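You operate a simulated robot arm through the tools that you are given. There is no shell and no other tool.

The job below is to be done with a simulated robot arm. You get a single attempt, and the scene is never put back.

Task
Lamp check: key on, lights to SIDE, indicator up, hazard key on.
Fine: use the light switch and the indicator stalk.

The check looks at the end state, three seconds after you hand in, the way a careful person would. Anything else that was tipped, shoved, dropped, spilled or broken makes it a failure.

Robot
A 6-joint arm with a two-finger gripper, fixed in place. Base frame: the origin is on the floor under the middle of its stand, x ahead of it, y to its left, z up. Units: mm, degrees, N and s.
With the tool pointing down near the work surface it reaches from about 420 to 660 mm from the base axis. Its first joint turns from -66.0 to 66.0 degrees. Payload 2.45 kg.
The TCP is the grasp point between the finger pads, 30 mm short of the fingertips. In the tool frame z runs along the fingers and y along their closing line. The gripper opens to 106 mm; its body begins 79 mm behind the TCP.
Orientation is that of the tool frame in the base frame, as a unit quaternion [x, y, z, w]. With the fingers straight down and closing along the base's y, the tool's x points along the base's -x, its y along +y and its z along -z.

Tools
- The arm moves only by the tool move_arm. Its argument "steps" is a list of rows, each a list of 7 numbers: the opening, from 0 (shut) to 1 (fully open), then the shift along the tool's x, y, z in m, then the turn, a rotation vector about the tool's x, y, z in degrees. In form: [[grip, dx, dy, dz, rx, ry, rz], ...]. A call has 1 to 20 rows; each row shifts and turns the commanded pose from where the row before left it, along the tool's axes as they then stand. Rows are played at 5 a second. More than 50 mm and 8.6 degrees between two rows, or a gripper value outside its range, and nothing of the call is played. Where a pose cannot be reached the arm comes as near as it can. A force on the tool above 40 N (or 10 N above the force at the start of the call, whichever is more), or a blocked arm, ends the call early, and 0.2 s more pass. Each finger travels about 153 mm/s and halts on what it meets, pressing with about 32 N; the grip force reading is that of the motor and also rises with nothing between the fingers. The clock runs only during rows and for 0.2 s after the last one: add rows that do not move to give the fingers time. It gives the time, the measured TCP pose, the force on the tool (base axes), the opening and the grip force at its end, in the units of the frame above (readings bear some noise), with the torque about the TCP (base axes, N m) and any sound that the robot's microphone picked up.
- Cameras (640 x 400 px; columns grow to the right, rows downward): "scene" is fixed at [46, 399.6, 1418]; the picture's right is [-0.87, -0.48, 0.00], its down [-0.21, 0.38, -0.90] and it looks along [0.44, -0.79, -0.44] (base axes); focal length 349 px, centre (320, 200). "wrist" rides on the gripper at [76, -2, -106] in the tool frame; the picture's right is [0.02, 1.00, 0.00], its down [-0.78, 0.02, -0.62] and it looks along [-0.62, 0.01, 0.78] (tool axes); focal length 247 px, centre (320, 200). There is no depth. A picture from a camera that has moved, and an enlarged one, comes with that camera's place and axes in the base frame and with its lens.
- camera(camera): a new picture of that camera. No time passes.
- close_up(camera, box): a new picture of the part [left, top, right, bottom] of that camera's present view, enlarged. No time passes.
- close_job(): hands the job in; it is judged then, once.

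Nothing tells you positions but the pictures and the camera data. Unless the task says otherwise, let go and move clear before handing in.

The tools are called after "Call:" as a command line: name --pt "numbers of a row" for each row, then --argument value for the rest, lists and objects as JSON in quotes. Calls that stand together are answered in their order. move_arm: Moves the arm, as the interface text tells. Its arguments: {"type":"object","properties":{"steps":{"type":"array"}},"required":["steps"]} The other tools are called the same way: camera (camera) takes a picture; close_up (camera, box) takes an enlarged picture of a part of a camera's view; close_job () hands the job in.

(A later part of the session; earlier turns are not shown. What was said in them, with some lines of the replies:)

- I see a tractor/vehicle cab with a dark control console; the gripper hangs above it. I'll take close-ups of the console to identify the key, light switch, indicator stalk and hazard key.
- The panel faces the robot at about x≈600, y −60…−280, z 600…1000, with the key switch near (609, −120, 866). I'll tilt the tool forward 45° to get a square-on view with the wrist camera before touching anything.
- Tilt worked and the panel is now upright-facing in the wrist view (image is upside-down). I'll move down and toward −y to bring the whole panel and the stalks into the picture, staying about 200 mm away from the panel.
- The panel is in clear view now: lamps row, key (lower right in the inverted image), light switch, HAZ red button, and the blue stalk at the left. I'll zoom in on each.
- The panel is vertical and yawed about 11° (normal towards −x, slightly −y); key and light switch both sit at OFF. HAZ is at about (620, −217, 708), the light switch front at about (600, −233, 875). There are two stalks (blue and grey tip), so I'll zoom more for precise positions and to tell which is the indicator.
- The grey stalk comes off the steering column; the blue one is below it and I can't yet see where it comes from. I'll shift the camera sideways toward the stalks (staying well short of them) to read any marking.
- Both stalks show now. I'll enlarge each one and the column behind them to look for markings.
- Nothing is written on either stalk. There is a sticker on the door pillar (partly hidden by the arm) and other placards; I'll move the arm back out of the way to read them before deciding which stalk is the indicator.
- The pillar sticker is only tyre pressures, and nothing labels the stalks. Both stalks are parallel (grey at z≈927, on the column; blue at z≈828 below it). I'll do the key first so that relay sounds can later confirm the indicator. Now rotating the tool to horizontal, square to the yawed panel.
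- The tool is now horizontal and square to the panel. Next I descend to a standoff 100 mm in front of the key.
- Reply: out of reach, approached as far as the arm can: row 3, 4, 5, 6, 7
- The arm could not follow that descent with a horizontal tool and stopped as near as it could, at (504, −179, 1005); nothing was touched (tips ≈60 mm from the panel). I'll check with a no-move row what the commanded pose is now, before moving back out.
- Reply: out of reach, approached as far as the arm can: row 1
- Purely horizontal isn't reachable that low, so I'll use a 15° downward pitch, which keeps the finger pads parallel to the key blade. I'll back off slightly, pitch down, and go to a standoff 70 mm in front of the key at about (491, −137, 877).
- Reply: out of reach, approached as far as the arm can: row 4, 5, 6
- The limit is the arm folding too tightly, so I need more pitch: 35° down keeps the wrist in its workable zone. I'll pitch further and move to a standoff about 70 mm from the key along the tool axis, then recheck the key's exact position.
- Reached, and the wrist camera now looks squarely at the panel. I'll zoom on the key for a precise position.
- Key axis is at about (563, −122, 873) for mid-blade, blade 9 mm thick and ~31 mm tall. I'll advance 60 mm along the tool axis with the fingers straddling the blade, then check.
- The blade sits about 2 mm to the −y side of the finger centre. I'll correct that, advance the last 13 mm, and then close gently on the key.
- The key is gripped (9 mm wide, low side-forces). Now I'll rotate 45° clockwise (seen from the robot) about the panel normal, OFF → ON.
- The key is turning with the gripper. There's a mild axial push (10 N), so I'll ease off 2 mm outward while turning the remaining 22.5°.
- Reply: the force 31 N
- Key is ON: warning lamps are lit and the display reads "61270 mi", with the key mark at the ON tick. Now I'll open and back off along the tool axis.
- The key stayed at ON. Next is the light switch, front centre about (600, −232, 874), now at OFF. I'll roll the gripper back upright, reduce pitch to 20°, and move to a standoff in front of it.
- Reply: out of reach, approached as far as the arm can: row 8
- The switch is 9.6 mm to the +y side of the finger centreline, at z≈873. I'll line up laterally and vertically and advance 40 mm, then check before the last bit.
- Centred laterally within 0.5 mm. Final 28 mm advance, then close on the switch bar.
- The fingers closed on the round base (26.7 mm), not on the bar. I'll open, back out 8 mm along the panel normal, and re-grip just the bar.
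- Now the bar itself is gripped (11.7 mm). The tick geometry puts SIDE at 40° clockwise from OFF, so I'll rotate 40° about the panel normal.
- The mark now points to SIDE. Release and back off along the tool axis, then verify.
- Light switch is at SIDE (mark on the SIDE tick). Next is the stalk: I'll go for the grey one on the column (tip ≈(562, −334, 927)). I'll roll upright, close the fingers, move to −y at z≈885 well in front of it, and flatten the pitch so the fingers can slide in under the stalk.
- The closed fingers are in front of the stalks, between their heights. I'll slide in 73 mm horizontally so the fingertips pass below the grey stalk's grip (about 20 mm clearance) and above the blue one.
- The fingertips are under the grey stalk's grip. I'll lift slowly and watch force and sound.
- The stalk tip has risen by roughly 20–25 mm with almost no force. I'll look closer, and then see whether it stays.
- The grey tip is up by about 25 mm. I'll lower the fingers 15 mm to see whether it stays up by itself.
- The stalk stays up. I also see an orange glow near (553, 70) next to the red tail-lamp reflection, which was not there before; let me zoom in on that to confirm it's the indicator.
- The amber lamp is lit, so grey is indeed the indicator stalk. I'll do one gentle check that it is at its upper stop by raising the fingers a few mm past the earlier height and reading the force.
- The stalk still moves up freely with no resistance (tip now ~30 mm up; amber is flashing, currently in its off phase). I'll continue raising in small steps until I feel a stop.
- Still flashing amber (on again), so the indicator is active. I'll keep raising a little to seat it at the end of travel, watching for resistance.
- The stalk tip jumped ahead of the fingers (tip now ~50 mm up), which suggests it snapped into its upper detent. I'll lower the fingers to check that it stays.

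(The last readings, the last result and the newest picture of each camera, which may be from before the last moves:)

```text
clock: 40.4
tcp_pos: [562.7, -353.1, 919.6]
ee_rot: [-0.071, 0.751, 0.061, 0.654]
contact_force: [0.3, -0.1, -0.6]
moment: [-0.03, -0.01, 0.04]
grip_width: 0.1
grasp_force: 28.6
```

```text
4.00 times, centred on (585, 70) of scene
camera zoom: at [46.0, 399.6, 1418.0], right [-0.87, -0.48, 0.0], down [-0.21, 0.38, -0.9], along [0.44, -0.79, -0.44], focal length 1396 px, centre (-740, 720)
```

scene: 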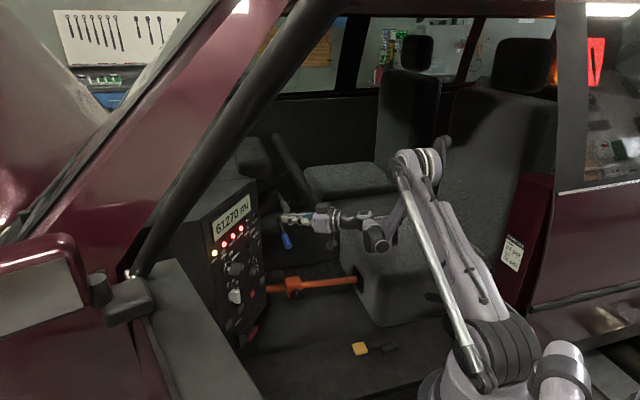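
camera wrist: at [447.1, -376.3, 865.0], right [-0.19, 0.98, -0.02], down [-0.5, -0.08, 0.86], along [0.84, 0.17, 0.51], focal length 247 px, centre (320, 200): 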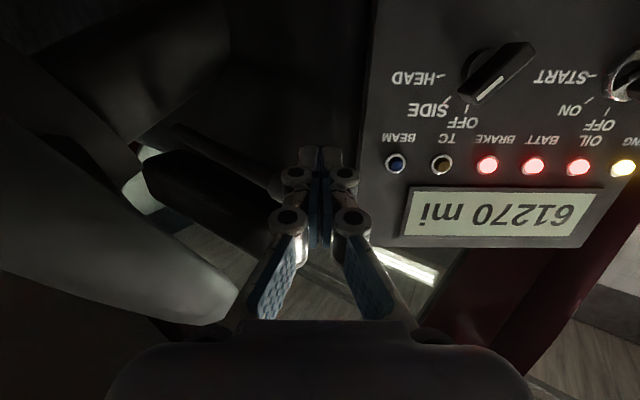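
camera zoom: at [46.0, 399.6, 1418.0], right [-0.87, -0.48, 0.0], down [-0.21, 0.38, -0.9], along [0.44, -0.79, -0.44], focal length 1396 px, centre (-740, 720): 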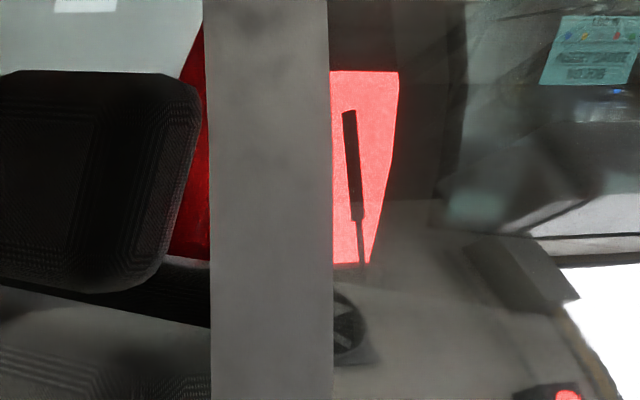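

The stalk holds. One more gentle check against the end stop: raise back to contact and a few mm further, watching force.

Call:
move_arm --pt "0.0 -0.0075 0 -0.001 0 0 0" --pt "0.0 -0.0075 0 -0.001 0 0 0" --pt "0.0 -0.0075 0 -0.001 0 0 0" --pt "0.0 -0.003 0 -0.0004 0 0 0" --pt "0.0 -0.003 0 -0.0004 0 0 0" --pt "0.0 0 0 0 0 0 0"

Call:
close_up --camera "scene" --box '[268, 190, 318, 255]'

```text
clock: 41.8
tcp_pos: [562.2, -353.4, 946.7]
ee_rot: [-0.071, 0.753, 0.06, 0.652]
contact_force: [-1.0, 1.4, -20.2]
moment: [0.14, 0.52, 0.0]
grip_width: 0.0
grasp_force: 28.8
```

```text
6.15 times, centred on (293, 222) of scene
camera zoom: at [46.4, 399.4, 1418.0], right [-0.87, -0.48, 0.0], down [-0.21, 0.38, -0.9], along [0.43, -0.79, -0.44], focal length 2148 px, centre (486, 62)
```

zoom: 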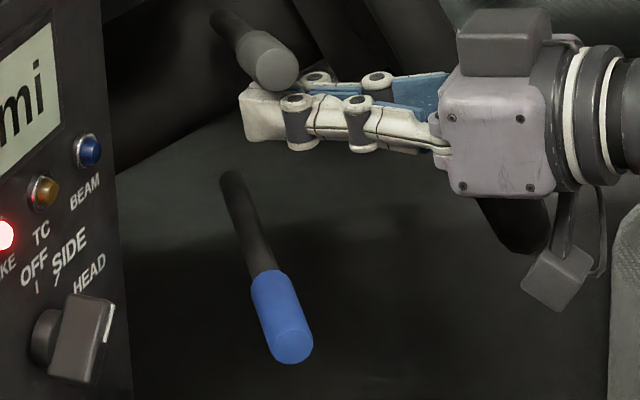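

Force rises to 20 N now with the stalk not moving further: it is fully up at its stop. I'll lower the fingers, withdraw horizontally, and pitch the tool to 45° ready for the HAZ button.

Call:
move_arm --pt "0.0 0.0129 0 0.0018 0 0 0" --pt "0.0 0.0129 0 0.0018 0 0 0" --pt "0.0 0.0129 0 0.0018 0 0 0" --pt "0.0 0.0055 0 -0.0396 0 0 0" --pt "0.0 0.0055 0 -0.0396 0 0 0" --pt "0.0 0 0 0 0 7.4 0" --pt "0.0 0 0 0 0 7.4 0" --pt "0.0 0 0 0 0 7.4 0" --pt "0.0 0 0 0 0 7.4 0" --pt "0.0 0 0 0 0 7.4 0" --pt "0.0 0 0 0 0 0 0"

Call:
camera --camera "wrist"

Call:
camera --camera "scene"

Call:
close_up --camera "scene" --box '[268, 190, 318, 255]'

```text
clock: 44.2
tcp_pos: [483.0, -368.6, 910.6]
ee_rot: [-0.086, 0.92, 0.036, 0.38]
contact_force: [0.1, -0.1, 0.0]
moment: [-0.01, -0.04, 0.0]
grip_width: 0.2
grasp_force: 29.0
```

```text
taken
camera wrist: at [356.4, -393.4, 931.2], right [-0.2, 0.98, -0.02], down [0.11, 0.04, 0.99], along [0.97, 0.2, -0.12], focal length 247 px, centre (320, 200)
```

wrist: 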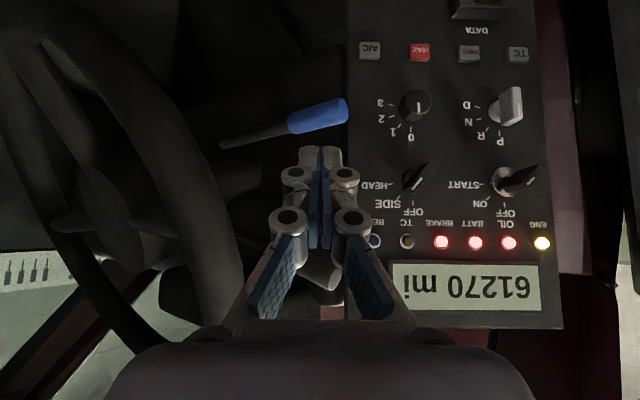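

```text
taken
```

scene: 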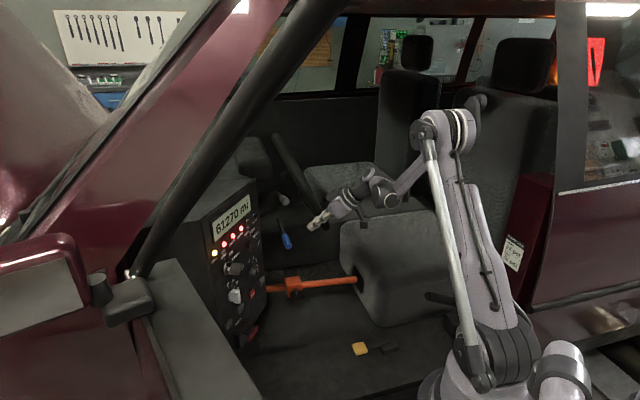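

```text
6.15 times, centred on (293, 222) of scene
camera zoom: at [46.0, 399.6, 1418.0], right [-0.87, -0.48, 0.0], down [-0.21, 0.38, -0.9], along [0.44, -0.79, -0.44], focal length 2148 px, centre (486, 62)
```

zoom: 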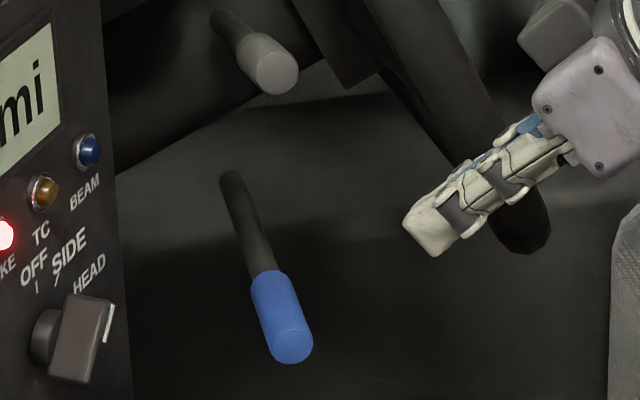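

The stalk stays up and the amber still flashes. Now I move across to in front of the panel, heading for a standoff from the HAZ button (≈(620, −215, 705)), and will refine its position from there.

Call:
move_arm --pt "0.0 0.0066 0.0335 0.0145 0 0 0" --pt "0.0 0.0066 0.0335 0.0145 0 0 0" --pt "0.0 0.0066 0.0335 0.0145 0 0 0" --pt "0.0 0.0066 0.0335 0.0145 0 0 0" --pt "0.0 0.0067 -0.0051 0.04 0 0 0" --pt "0.0 0 0 0 0 0 0"

Call:
camera --camera "wrist"

Call:
close_up --camera "wrist" --box '[240, 60, 400, 170]'

Call:
close_up --camera "scene" --box '[200, 200, 320, 320]'

```text
clock: 45.6
tcp_pos: [505.1, -232.9, 814.1]
ee_rot: [-0.086, 0.92, 0.036, 0.381]
contact_force: [-0.3, -0.1, -0.1]
moment: [-0.01, -0.03, 0.01]
grip_width: 0.1
grasp_force: 28.4
```

```text
taken
camera wrist: at [378.0, -257.7, 835.5], right [-0.2, 0.98, -0.02], down [0.11, 0.04, 0.99], along [0.97, 0.2, -0.11], focal length 247 px, centre (320, 200)
```

wrist: 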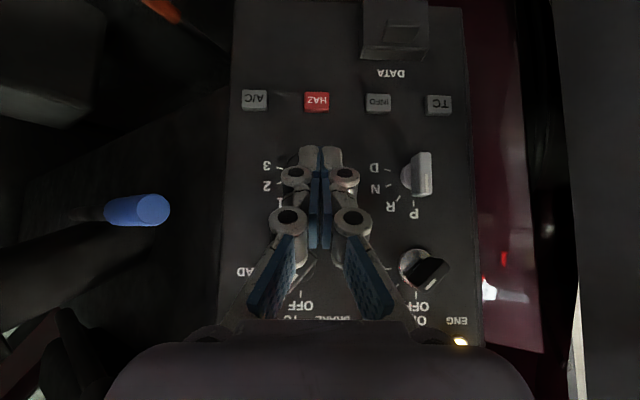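

```text
3.64 times, centred on (320, 115) of wrist
camera zoom: at [378.0, -257.7, 835.5], right [-0.2, 0.98, -0.02], down [0.11, 0.04, 0.99], along [0.97, 0.2, -0.11], focal length 898 px, centre (320, 509)
```

zoom: 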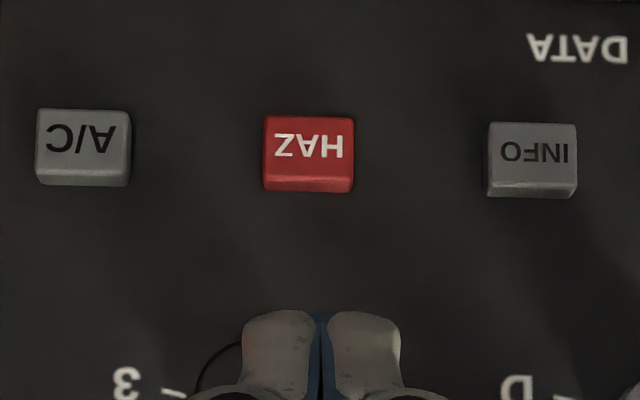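

```text
3.33 times, centred on (260, 260) of scene
camera zoom: at [46.0, 399.6, 1418.0], right [-0.87, -0.48, 0.0], down [-0.21, 0.38, -0.9], along [0.44, -0.79, -0.44], focal length 1163 px, centre (520, 0)
```

zoom: 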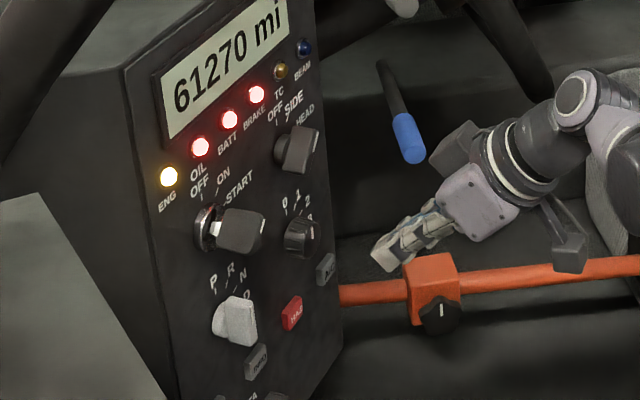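

HAZ face centre is about (620, −214, 702), 2.6 mm to the −y side of the finger line. I'll approach to about 20 mm before contact with closed fingertips.

Call:
move_arm --pt "0.0 0.0077 -0.0009 0.0392 0 0 0" --pt "0.0 0.0077 -0.0009 0.0392 0 0 0" --pt "0.0 0.0077 -0.0009 0.0392 0 0 0" --pt "0.0 0 0 0 0 0 0"

Call:
camera --camera "wrist"

Call:
close_up --camera "wrist" --box '[260, 100, 380, 200]'

Call:
close_up --camera "scene" --box '[215, 240, 295, 310]'

```text
clock: 46.6
tcp_pos: [569.4, -222.8, 715.8]
ee_rot: [-0.086, 0.92, 0.036, 0.381]
contact_force: [-0.3, -0.2, 0.6]
moment: [-0.02, -0.01, -0.01]
grip_width: 0.0
grasp_force: 28.5
```

```text
taken
camera wrist: at [443.3, -248.3, 736.3], right [-0.2, 0.98, -0.02], down [0.11, 0.04, 0.99], along [0.97, 0.2, -0.11], focal length 247 px, centre (320, 200)
```

wrist: 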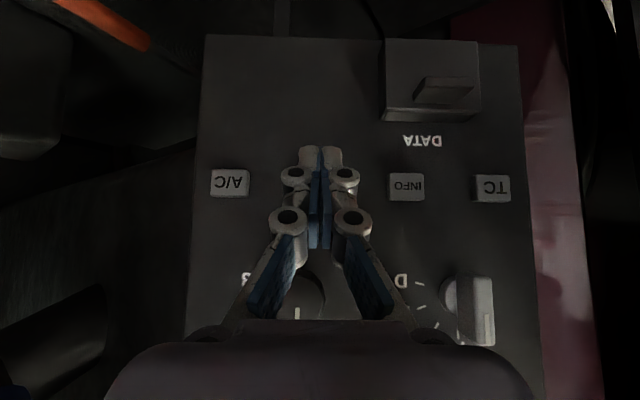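

```text
4.00 times, centred on (320, 150) of wrist
camera zoom: at [443.3, -248.3, 736.3], right [-0.2, 0.98, -0.02], down [0.11, 0.04, 0.99], along [0.97, 0.2, -0.11], focal length 988 px, centre (320, 400)
```

zoom: 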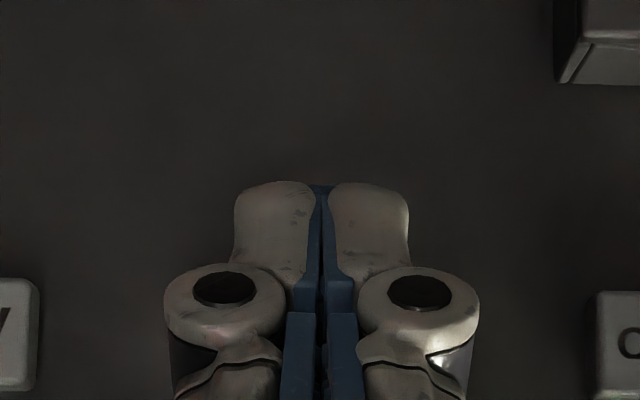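

```text
5.71 times, centred on (255, 275) of scene
camera zoom: at [46.0, 399.6, 1418.0], right [-0.87, -0.48, 0.0], down [-0.21, 0.38, -0.9], along [0.44, -0.79, -0.44], focal length 1994 px, centre (691, -229)
```

zoom: 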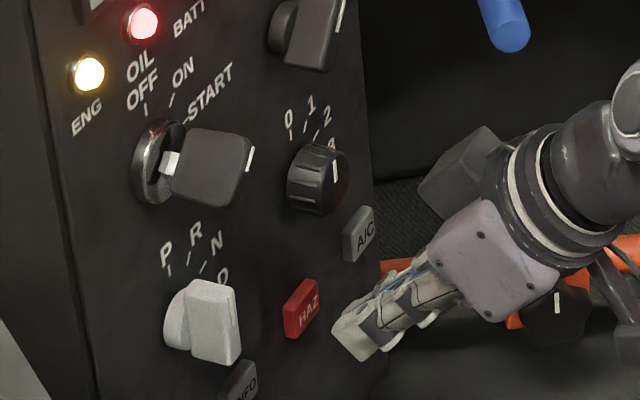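

Scene view agrees that the fingertip corner is in line with the centre of the HAZ face. I'll push straight along the panel normal, first 16 mm, then in small steps.

Call:
move_arm --pt "0.0 -0.0035 0 0.0035 0 0 0" --pt "0.0 -0.0035 0 0.0035 0 0 0" --pt "0.0 -0.0035 0 0.0035 0 0 0" --pt "0.0 0 0 0 0 0 0"

Call:
close_up --camera "scene" --box '[225, 260, 285, 310]'

```text
clock: 47.6
tcp_pos: [585.0, -219.7, 717.1]
ee_rot: [-0.086, 0.92, 0.035, 0.381]
contact_force: [0.1, 0.0, 0.4]
moment: [0.0, 0.01, -0.04]
grip_width: 0.0
grasp_force: 28.6
```

```text
8.00 times, centred on (255, 285) of scene
camera zoom: at [46.0, 399.6, 1418.0], right [-0.87, -0.48, 0.0], down [-0.21, 0.38, -0.9], along [0.44, -0.79, -0.44], focal length 2792 px, centre (840, -480)
```

zoom: 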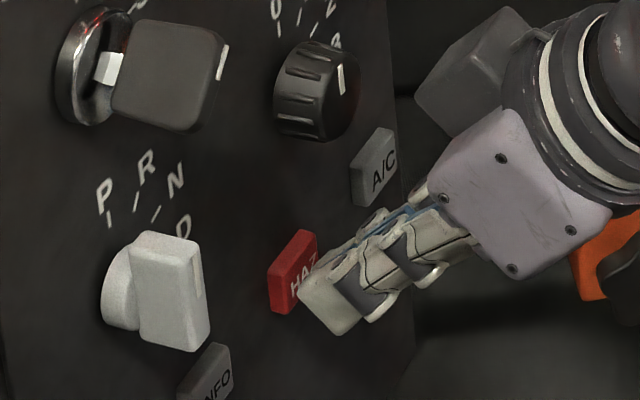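

Nearly touching. Continue in 2 mm steps.

Call:
move_arm --pt "0.0 -0.0014 0 0.0014 0 0 0" --pt "0.0 -0.0014 0 0.0014 0 0 0" --pt "0.0 -0.0014 0 0.0014 0 0 0" --pt "0.0 0 0 0 0 0 0"

Call:
close_up --camera "scene" --box '[225, 260, 285, 310]'

```text
clock: 48.6
tcp_pos: [591.2, -219.0, 716.7]
ee_rot: [-0.087, 0.92, 0.036, 0.381]
contact_force: [-3.4, 0.2, -1.5]
moment: [0.02, 0.07, 0.02]
grip_width: 5.9
grasp_force: 28.6
heard: click
```

```text
8.00 times, centred on (255, 285) of scene
camera zoom: at [45.9, 399.6, 1418.0], right [-0.87, -0.48, 0.0], down [-0.21, 0.38, -0.9], along [0.44, -0.79, -0.44], focal length 2792 px, centre (840, -480)
```

zoom: 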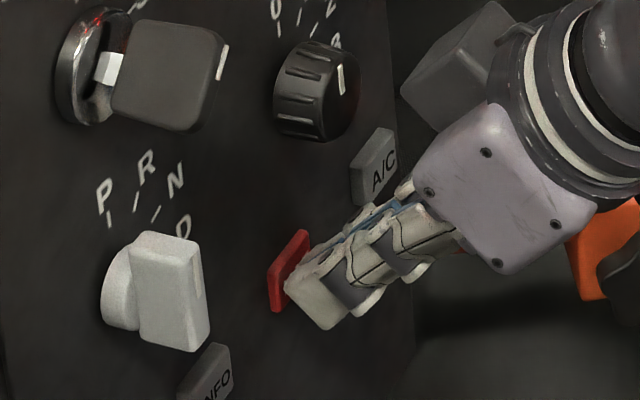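

A click was heard and the HAZ button is pushed in. I'll back straight off and look at its state.

Call:
move_arm --pt "0.0 0.0035 0 -0.0035 0 0 0" --pt "0.0 0.0071 0 -0.0071 0 0 0" --pt "0.0 0.0071 0 -0.0141 0 0 0" --pt "0.0 0 0 -0.03 0 0 0" --pt "0.0 0 0 -0.03 0 0 0" --pt "0.0 0 0 0 0 0 0"

Call:
close_up --camera "scene" --box '[200, 190, 300, 310]'

Call:
close_up --camera "scene" --box '[225, 260, 285, 310]'

Call:
camera --camera "wrist"

Call:
close_up --camera "scene" --box '[530, 20, 640, 120]'

```text
clock: 50.0
tcp_pos: [519.9, -233.0, 765.8]
ee_rot: [-0.087, 0.92, 0.036, 0.381]
contact_force: [-0.4, -1.1, -0.2]
moment: [0.03, 0.01, 0.03]
grip_width: 0.1
grasp_force: 28.7
```

```text
3.33 times, centred on (250, 250) of scene
camera zoom: at [46.0, 399.6, 1418.0], right [-0.87, -0.48, 0.0], down [-0.21, 0.38, -0.9], along [0.44, -0.79, -0.44], focal length 1163 px, centre (553, 33)
```

zoom: 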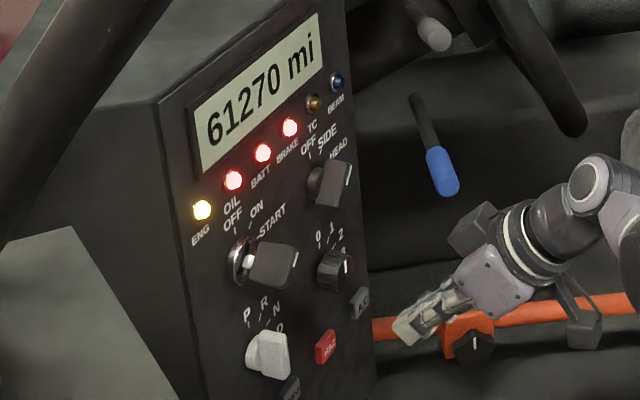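

```text
8.00 times, centred on (255, 285) of scene
camera zoom: at [46.0, 399.6, 1418.0], right [-0.87, -0.48, 0.0], down [-0.21, 0.38, -0.9], along [0.44, -0.79, -0.44], focal length 2792 px, centre (840, -480)
```

zoom: 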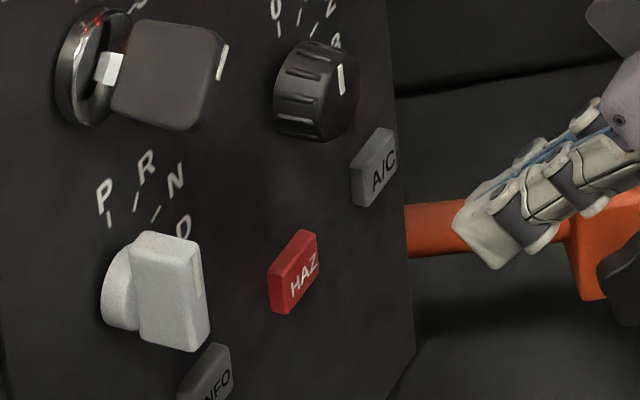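

```text
taken
camera wrist: at [394.0, -257.9, 786.0], right [-0.2, 0.98, -0.02], down [0.11, 0.04, 0.99], along [0.97, 0.2, -0.11], focal length 247 px, centre (320, 200)
```

wrist: 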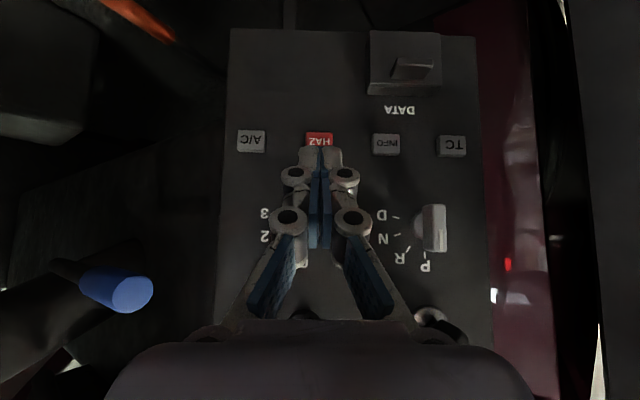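

```text
4.00 times, centred on (585, 70) of scene
camera zoom: at [46.0, 399.6, 1418.0], right [-0.87, -0.48, 0.0], down [-0.21, 0.38, -0.9], along [0.44, -0.79, -0.44], focal length 1396 px, centre (-740, 720)
```

zoom: 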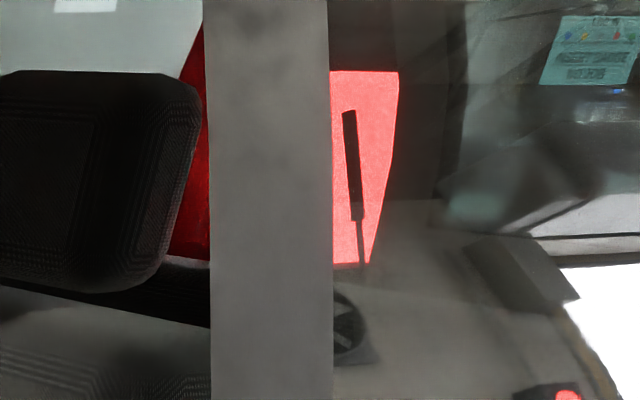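

The HAZ button sprang back (push-push type) after a click. I need evidence the hazards are on, so I'll sample pictures over the flash cycle.

Call:
move_arm --pt "0.0 0 0 -0.02 0 0 0"

Call:
camera --camera "scene"

Call:
close_up --camera "scene" --box '[225, 260, 285, 310]'

Call:
camera --camera "wrist"

```text
clock: 50.4
tcp_pos: [505.6, -235.2, 779.0]
ee_rot: [-0.086, 0.92, 0.035, 0.381]
contact_force: [0.0, -0.8, 0.2]
moment: [0.03, -0.01, 0.0]
grip_width: 0.3
grasp_force: 28.3
```

```text
taken
```

scene: 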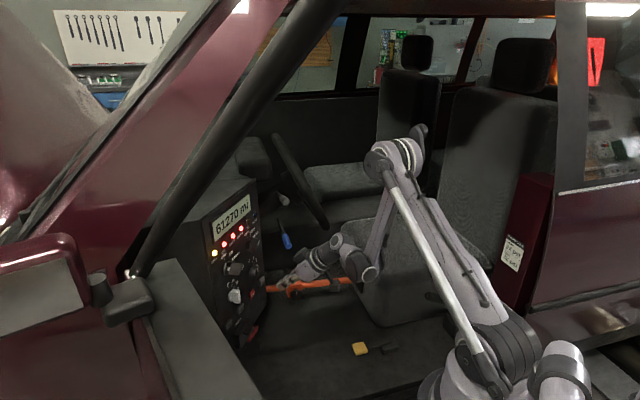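

```text
8.00 times, centred on (255, 285) of scene
camera zoom: at [46.0, 399.6, 1418.0], right [-0.87, -0.48, 0.0], down [-0.21, 0.38, -0.9], along [0.44, -0.79, -0.44], focal length 2792 px, centre (840, -480)
```

zoom: 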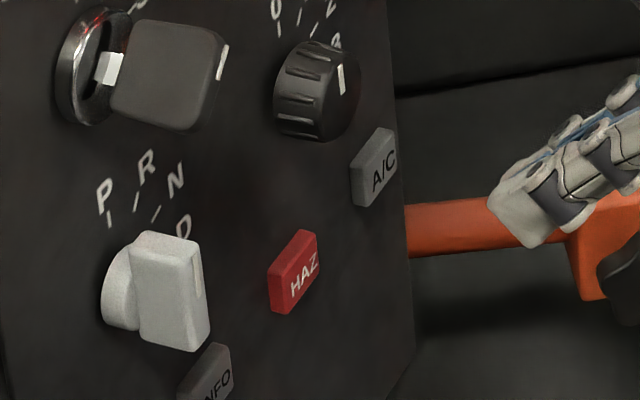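

```text
taken
camera wrist: at [379.3, -260.0, 800.1], right [-0.2, 0.98, -0.01], down [0.11, 0.04, 0.99], along [0.97, 0.2, -0.11], focal length 247 px, centre (320, 200)
```

wrist: 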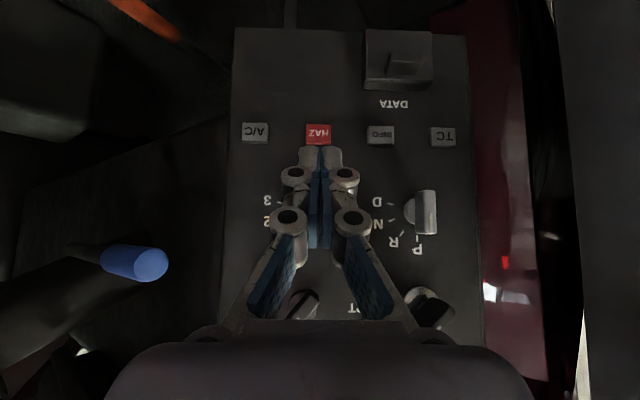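

Call:
close_up --camera "scene" --box '[0, 0, 250, 160]'

Call:
close_up --camera "scene" --box '[0, 160, 200, 400]'

Call:
close_up --camera "scene" --box '[520, 0, 640, 400]'

Call:
close_up --camera "scene" --box '[530, 20, 640, 120]'

Call:
close_up --camera "wrist" --box '[430, 180, 640, 400]'

```text
2.50 times, centred on (125, 80) of scene
camera zoom: at [46.0, 399.6, 1418.0], right [-0.87, -0.48, 0.0], down [-0.21, 0.38, -0.9], along [0.44, -0.79, -0.44], focal length 872 px, centre (808, 500)
```

zoom: 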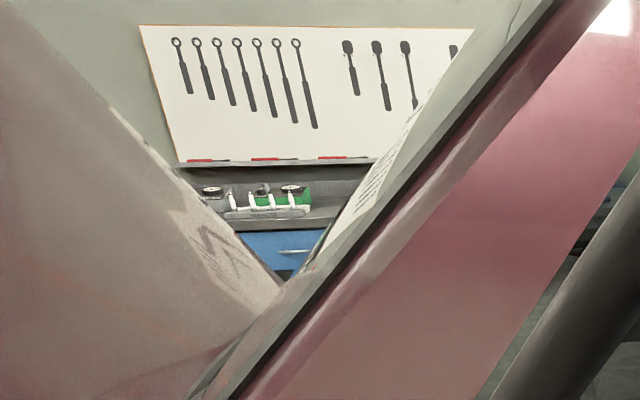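

```text
1.67 times, centred on (100, 280) of scene
camera zoom: at [46.0, 399.6, 1418.0], right [-0.87, -0.48, 0.0], down [-0.21, 0.38, -0.9], along [0.44, -0.79, -0.44], focal length 582 px, centre (687, 67)
```

zoom: 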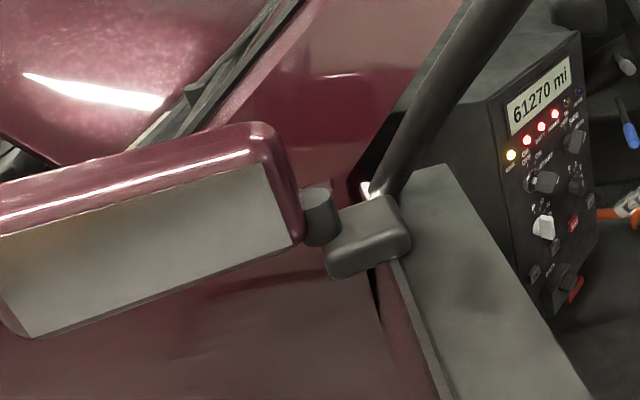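

```text
1.00 times, centred on (580, 200) of scene (not enlarged: the box is as wide or as high as the picture)
camera zoom: at [46.0, 399.6, 1418.0], right [-0.87, -0.48, 0.0], down [-0.21, 0.38, -0.9], along [0.44, -0.79, -0.44], focal length 349 px, centre (60, 200)
```

zoom: 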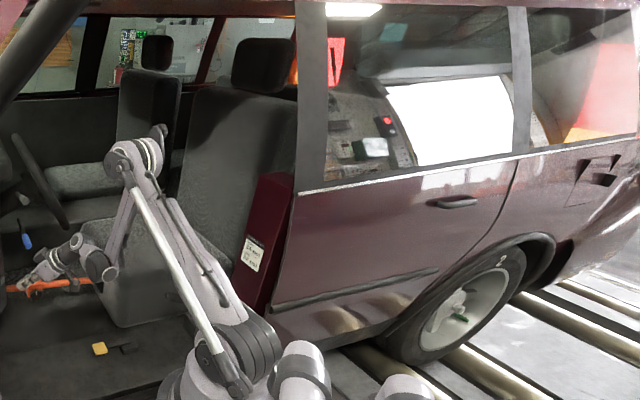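

```text
4.00 times, centred on (585, 70) of scene
camera zoom: at [46.0, 399.6, 1418.0], right [-0.87, -0.48, 0.0], down [-0.21, 0.38, -0.9], along [0.44, -0.79, -0.44], focal length 1396 px, centre (-740, 720)
```

zoom: 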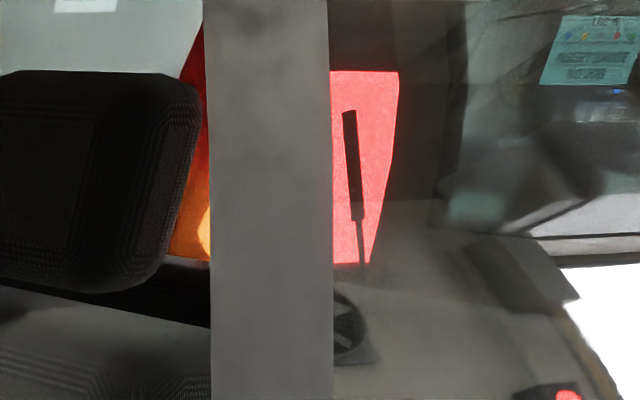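

```text
1.82 times, centred on (535, 290) of wrist
camera zoom: at [379.3, -260.0, 800.1], right [-0.2, 0.98, -0.01], down [0.11, 0.04, 0.99], along [0.97, 0.2, -0.11], focal length 449 px, centre (-71, 36)
```

zoom: 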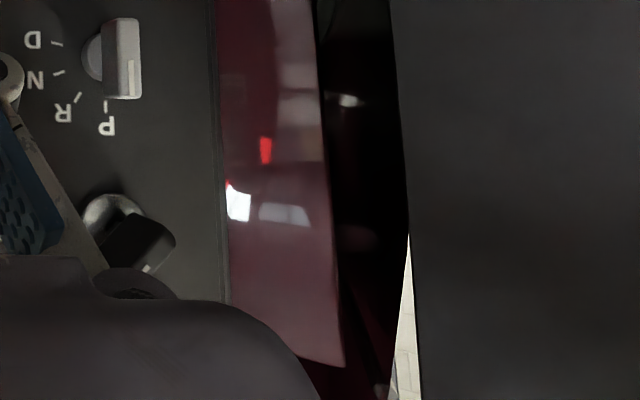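

The wide crop reaches past the picture edge and shows the rear of the vehicle: both rear lamp areas seem to glow amber in this phase. I'll zoom there.

Call:
close_up --camera "scene" --box '[636, 0, 640, 200]'

Call:
close_up --camera "scene" --box '[639, 60, 640, 200]'

Call:
close_up --camera "scene" --box '[639, 0, 640, 399]'

```text
2.00 times, centred on (638, 100) of scene
camera zoom: at [46.0, 399.6, 1418.0], right [-0.87, -0.48, 0.0], down [-0.21, 0.38, -0.9], along [0.44, -0.79, -0.44], focal length 698 px, centre (-316, 400)
```

zoom: 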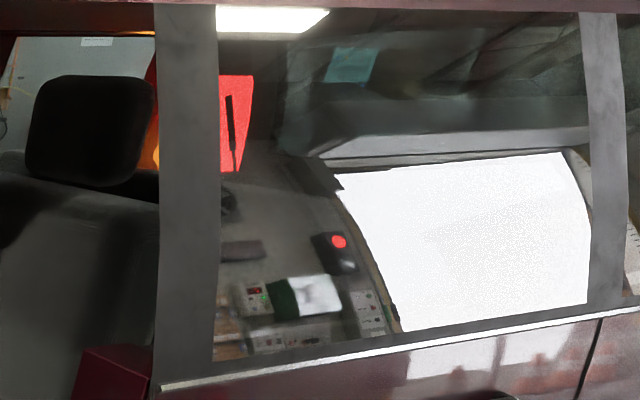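

```text
2.86 times, centred on (640, 130) of scene
camera zoom: at [46.0, 399.6, 1418.0], right [-0.87, -0.48, 0.0], down [-0.21, 0.38, -0.9], along [0.44, -0.79, -0.44], focal length 997 px, centre (-593, 400)
```

zoom: 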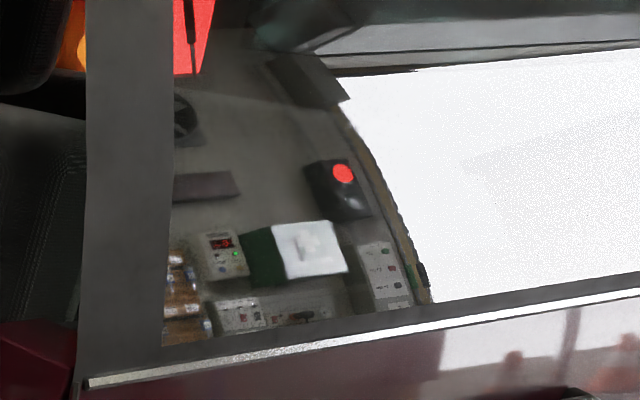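

```text
1.00 times, centred on (640, 200) of scene (not enlarged: the box is as wide or as high as the picture)
camera zoom: at [46.0, 399.6, 1418.0], right [-0.87, -0.48, 0.0], down [-0.21, 0.38, -0.9], along [0.44, -0.79, -0.44], focal length 350 px, centre (-0, 200)
```

zoom: 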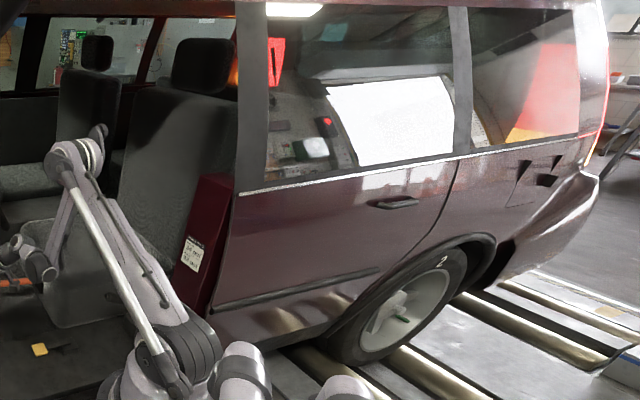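

Now I see the left rear corner too. I'll step through the flash cycle and compare both rear ambers in the off phase.

Call:
move_arm --pt "0.0 0 0 0 0 0 0"

Call:
close_up --camera "scene" --box '[639, 0, 640, 399]'

Call:
close_up --camera "scene" --box '[225, 260, 285, 310]'

```text
clock: 50.8
tcp_pos: [505.7, -234.7, 779.4]
ee_rot: [-0.086, 0.92, 0.036, 0.381]
contact_force: [0.3, 0.1, 0.2]
moment: [-0.01, 0.01, 0.0]
grip_width: 0.1
grasp_force: 28.0
```

```text
1.00 times, centred on (640, 200) of scene (not enlarged: the box is as wide or as high as the picture)
camera zoom: at [46.0, 399.6, 1418.0], right [-0.87, -0.48, 0.0], down [-0.21, 0.38, -0.9], along [0.44, -0.79, -0.44], focal length 350 px, centre (-0, 200)
```

zoom: 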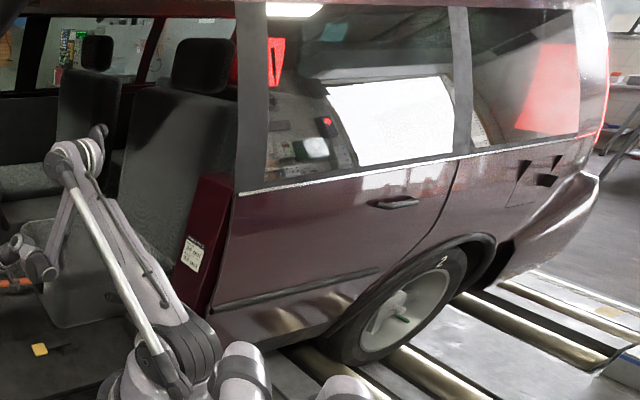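

```text
8.00 times, centred on (255, 285) of scene
camera zoom: at [46.0, 399.6, 1418.0], right [-0.87, -0.48, 0.0], down [-0.21, 0.38, -0.9], along [0.44, -0.79, -0.44], focal length 2792 px, centre (840, -480)
```

zoom: 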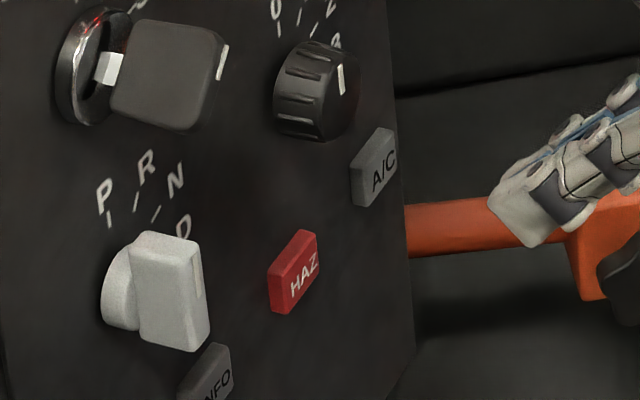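

In the off phase both rear ambers are dark, and in the on phase both were lit: both sides flash, so the hazards are on. I'll now withdraw the arm clear and verify every control once more.

Call:
move_arm --pt "0.0 0 0 -0.04 0 0 0" --pt "0.0 0 0 -0.045 0 0 0" --pt "0.0 -0.0111 0.0259 -0.0197 0 0 0" --pt "0.0 -0.0111 0.0259 -0.0197 0 0 0" --pt "0.0 -0.0111 0.0259 -0.0197 0 0 0" --pt "0.0 -0.0111 0.0259 -0.0197 0 0 0" --pt "0.2 0 0 0 0 0 0" --pt "0.4 0 0 0 0 0 0"

Call:
camera --camera "wrist"

Call:
camera --camera "scene"

Call:
close_up --camera "scene" --box '[200, 180, 310, 320]'

Call:
close_up --camera "scene" --box '[639, 0, 640, 399]'

```text
clock: 52.6
tcp_pos: [404.2, -148.9, 927.2]
ee_rot: [-0.086, 0.92, 0.036, 0.381]
contact_force: [0.1, 0.3, -0.3]
moment: [0.01, 0.02, 0.01]
grip_width: 42.3
grasp_force: 0.1
```

```text
taken
camera wrist: at [277.6, -173.8, 948.1], right [-0.2, 0.98, -0.02], down [0.11, 0.04, 0.99], along [0.97, 0.2, -0.11], focal length 247 px, centre (320, 200)
```

wrist: 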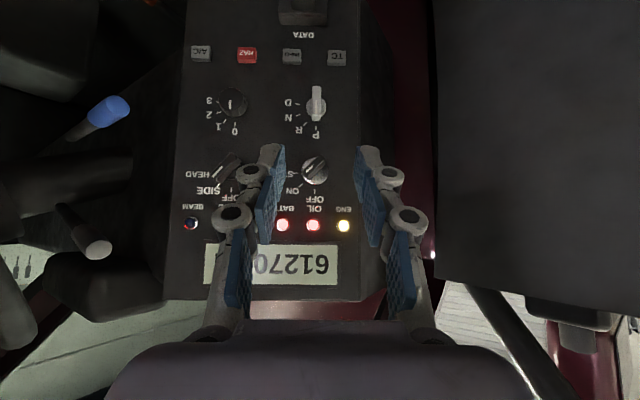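

```text
taken
```

scene: 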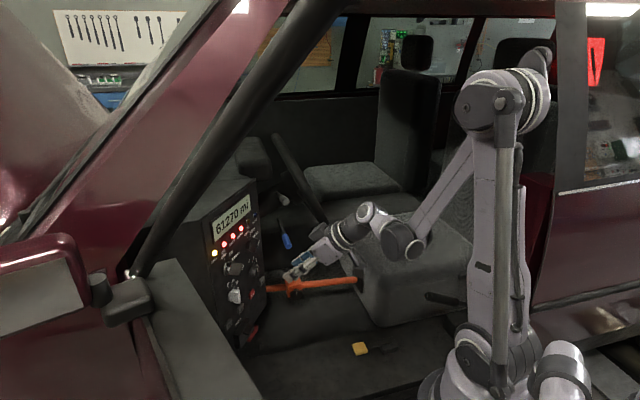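

```text
2.86 times, centred on (255, 250) of scene
camera zoom: at [46.0, 399.6, 1418.0], right [-0.87, -0.48, 0.0], down [-0.21, 0.38, -0.9], along [0.44, -0.79, -0.44], focal length 997 px, centre (506, 57)
```

zoom: 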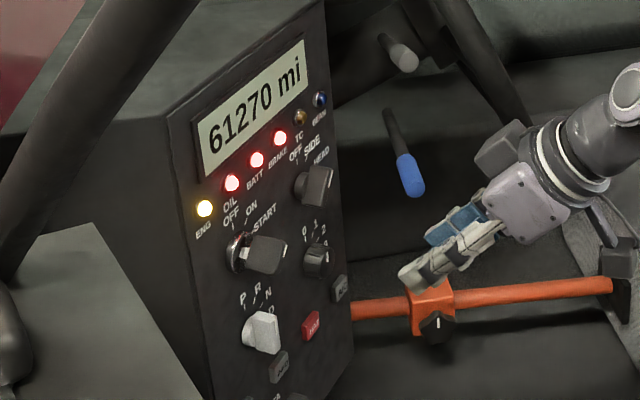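

```text
1.00 times, centred on (640, 200) of scene (not enlarged: the box is as wide or as high as the picture)
camera zoom: at [46.0, 399.6, 1418.0], right [-0.87, -0.48, 0.0], down [-0.21, 0.38, -0.9], along [0.44, -0.79, -0.44], focal length 350 px, centre (-0, 200)
```

zoom: 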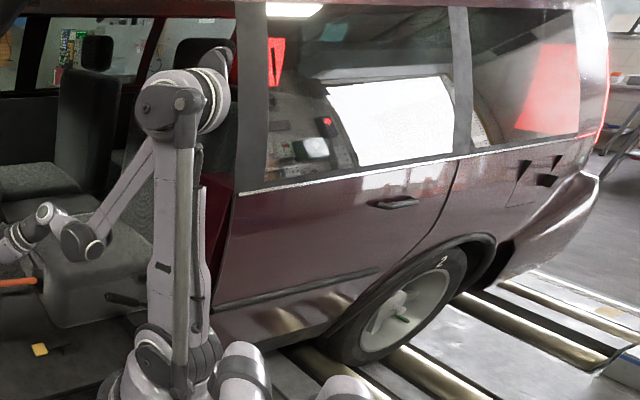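

Call:
move_arm --pt "0.4 0 0 0 0 0 0"

Call:
close_up --camera "scene" --box '[639, 0, 640, 399]'

Call:
close_up --camera "wrist" --box '[170, 30, 360, 240]'

Call:
close_up --camera "scene" --box '[210, 220, 300, 290]'

```text
clock: 53.0
tcp_pos: [404.5, -149.0, 927.1]
ee_rot: [-0.086, 0.92, 0.036, 0.38]
contact_force: [0.5, 0.2, -0.4]
moment: [-0.03, 0.02, 0.04]
grip_width: 42.5
grasp_force: 0.1
```

```text
1.00 times, centred on (640, 200) of scene (not enlarged: the box is as wide or as high as the picture)
camera zoom: at [46.0, 399.6, 1418.0], right [-0.87, -0.48, 0.0], down [-0.21, 0.38, -0.9], along [0.44, -0.79, -0.44], focal length 350 px, centre (-0, 200)
```

zoom: 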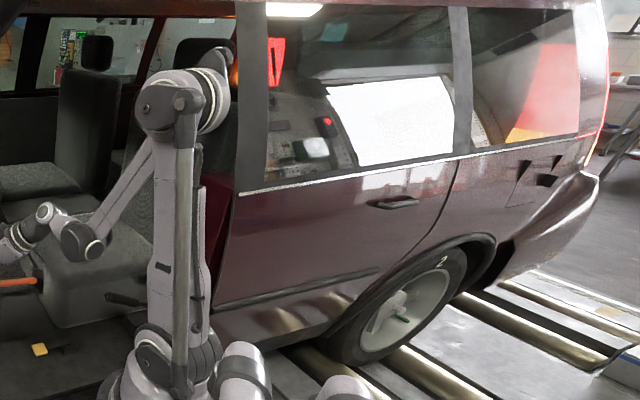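

```text
1.90 times, centred on (265, 135) of wrist
camera zoom: at [277.6, -173.9, 948.0], right [-0.2, 0.98, -0.02], down [0.11, 0.04, 0.99], along [0.97, 0.2, -0.11], focal length 470 px, centre (425, 324)
```

zoom: 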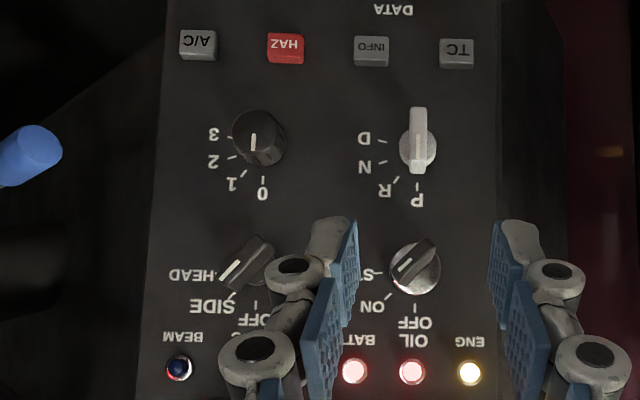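

```text
5.71 times, centred on (255, 255) of scene
camera zoom: at [46.0, 399.6, 1418.0], right [-0.87, -0.48, 0.0], down [-0.21, 0.38, -0.9], along [0.44, -0.79, -0.44], focal length 1994 px, centre (691, -114)
```

zoom: 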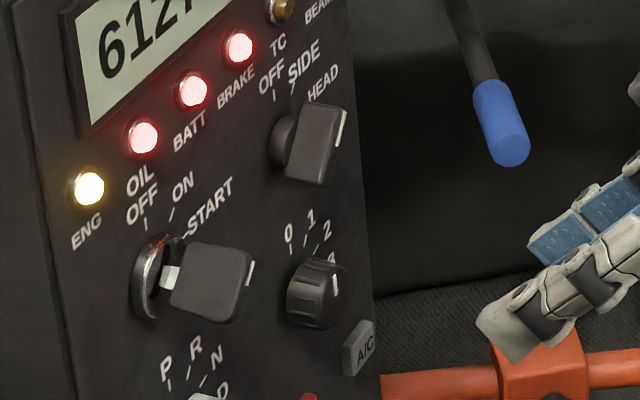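

All four states check out. The key is at ON with the warning lamps and display lit, and the light switch is at SIDE with the tail lamps on. The grey indicator stalk is fully up, and both rear ambers flash together, so the hazards are on. The arm is clear and nothing else was disturbed, so I'm handing in.

Call:
close_job

```text
The job is handed in.
```

The lamp check is set up as asked, and the job is handed in. At the last look, before handing in:

- **Key:** at ON, with the warning lamps lit and the display showing 61270 mi.
- **Lights:** switch at SIDE, with the red tail lamps on.
- **Indicator:** the stalk is fully up against its stop and stays there on its own. The two stalks carry no labels. I chose the grey one on the steering column, and the right rear amber started flashing once it was up.
- **Hazards:** I pressed HAZ once and heard a click. The button springs back and doesn't light up, so I went by the rear lamps. Both ambers now flash together.

The only other contact was on the first try at the light switch, when the fingers briefly closed on its round base. The switch did not turn. The blue stalk, the orange bar and the other controls were not touched. The arm is backed off with the gripper open.
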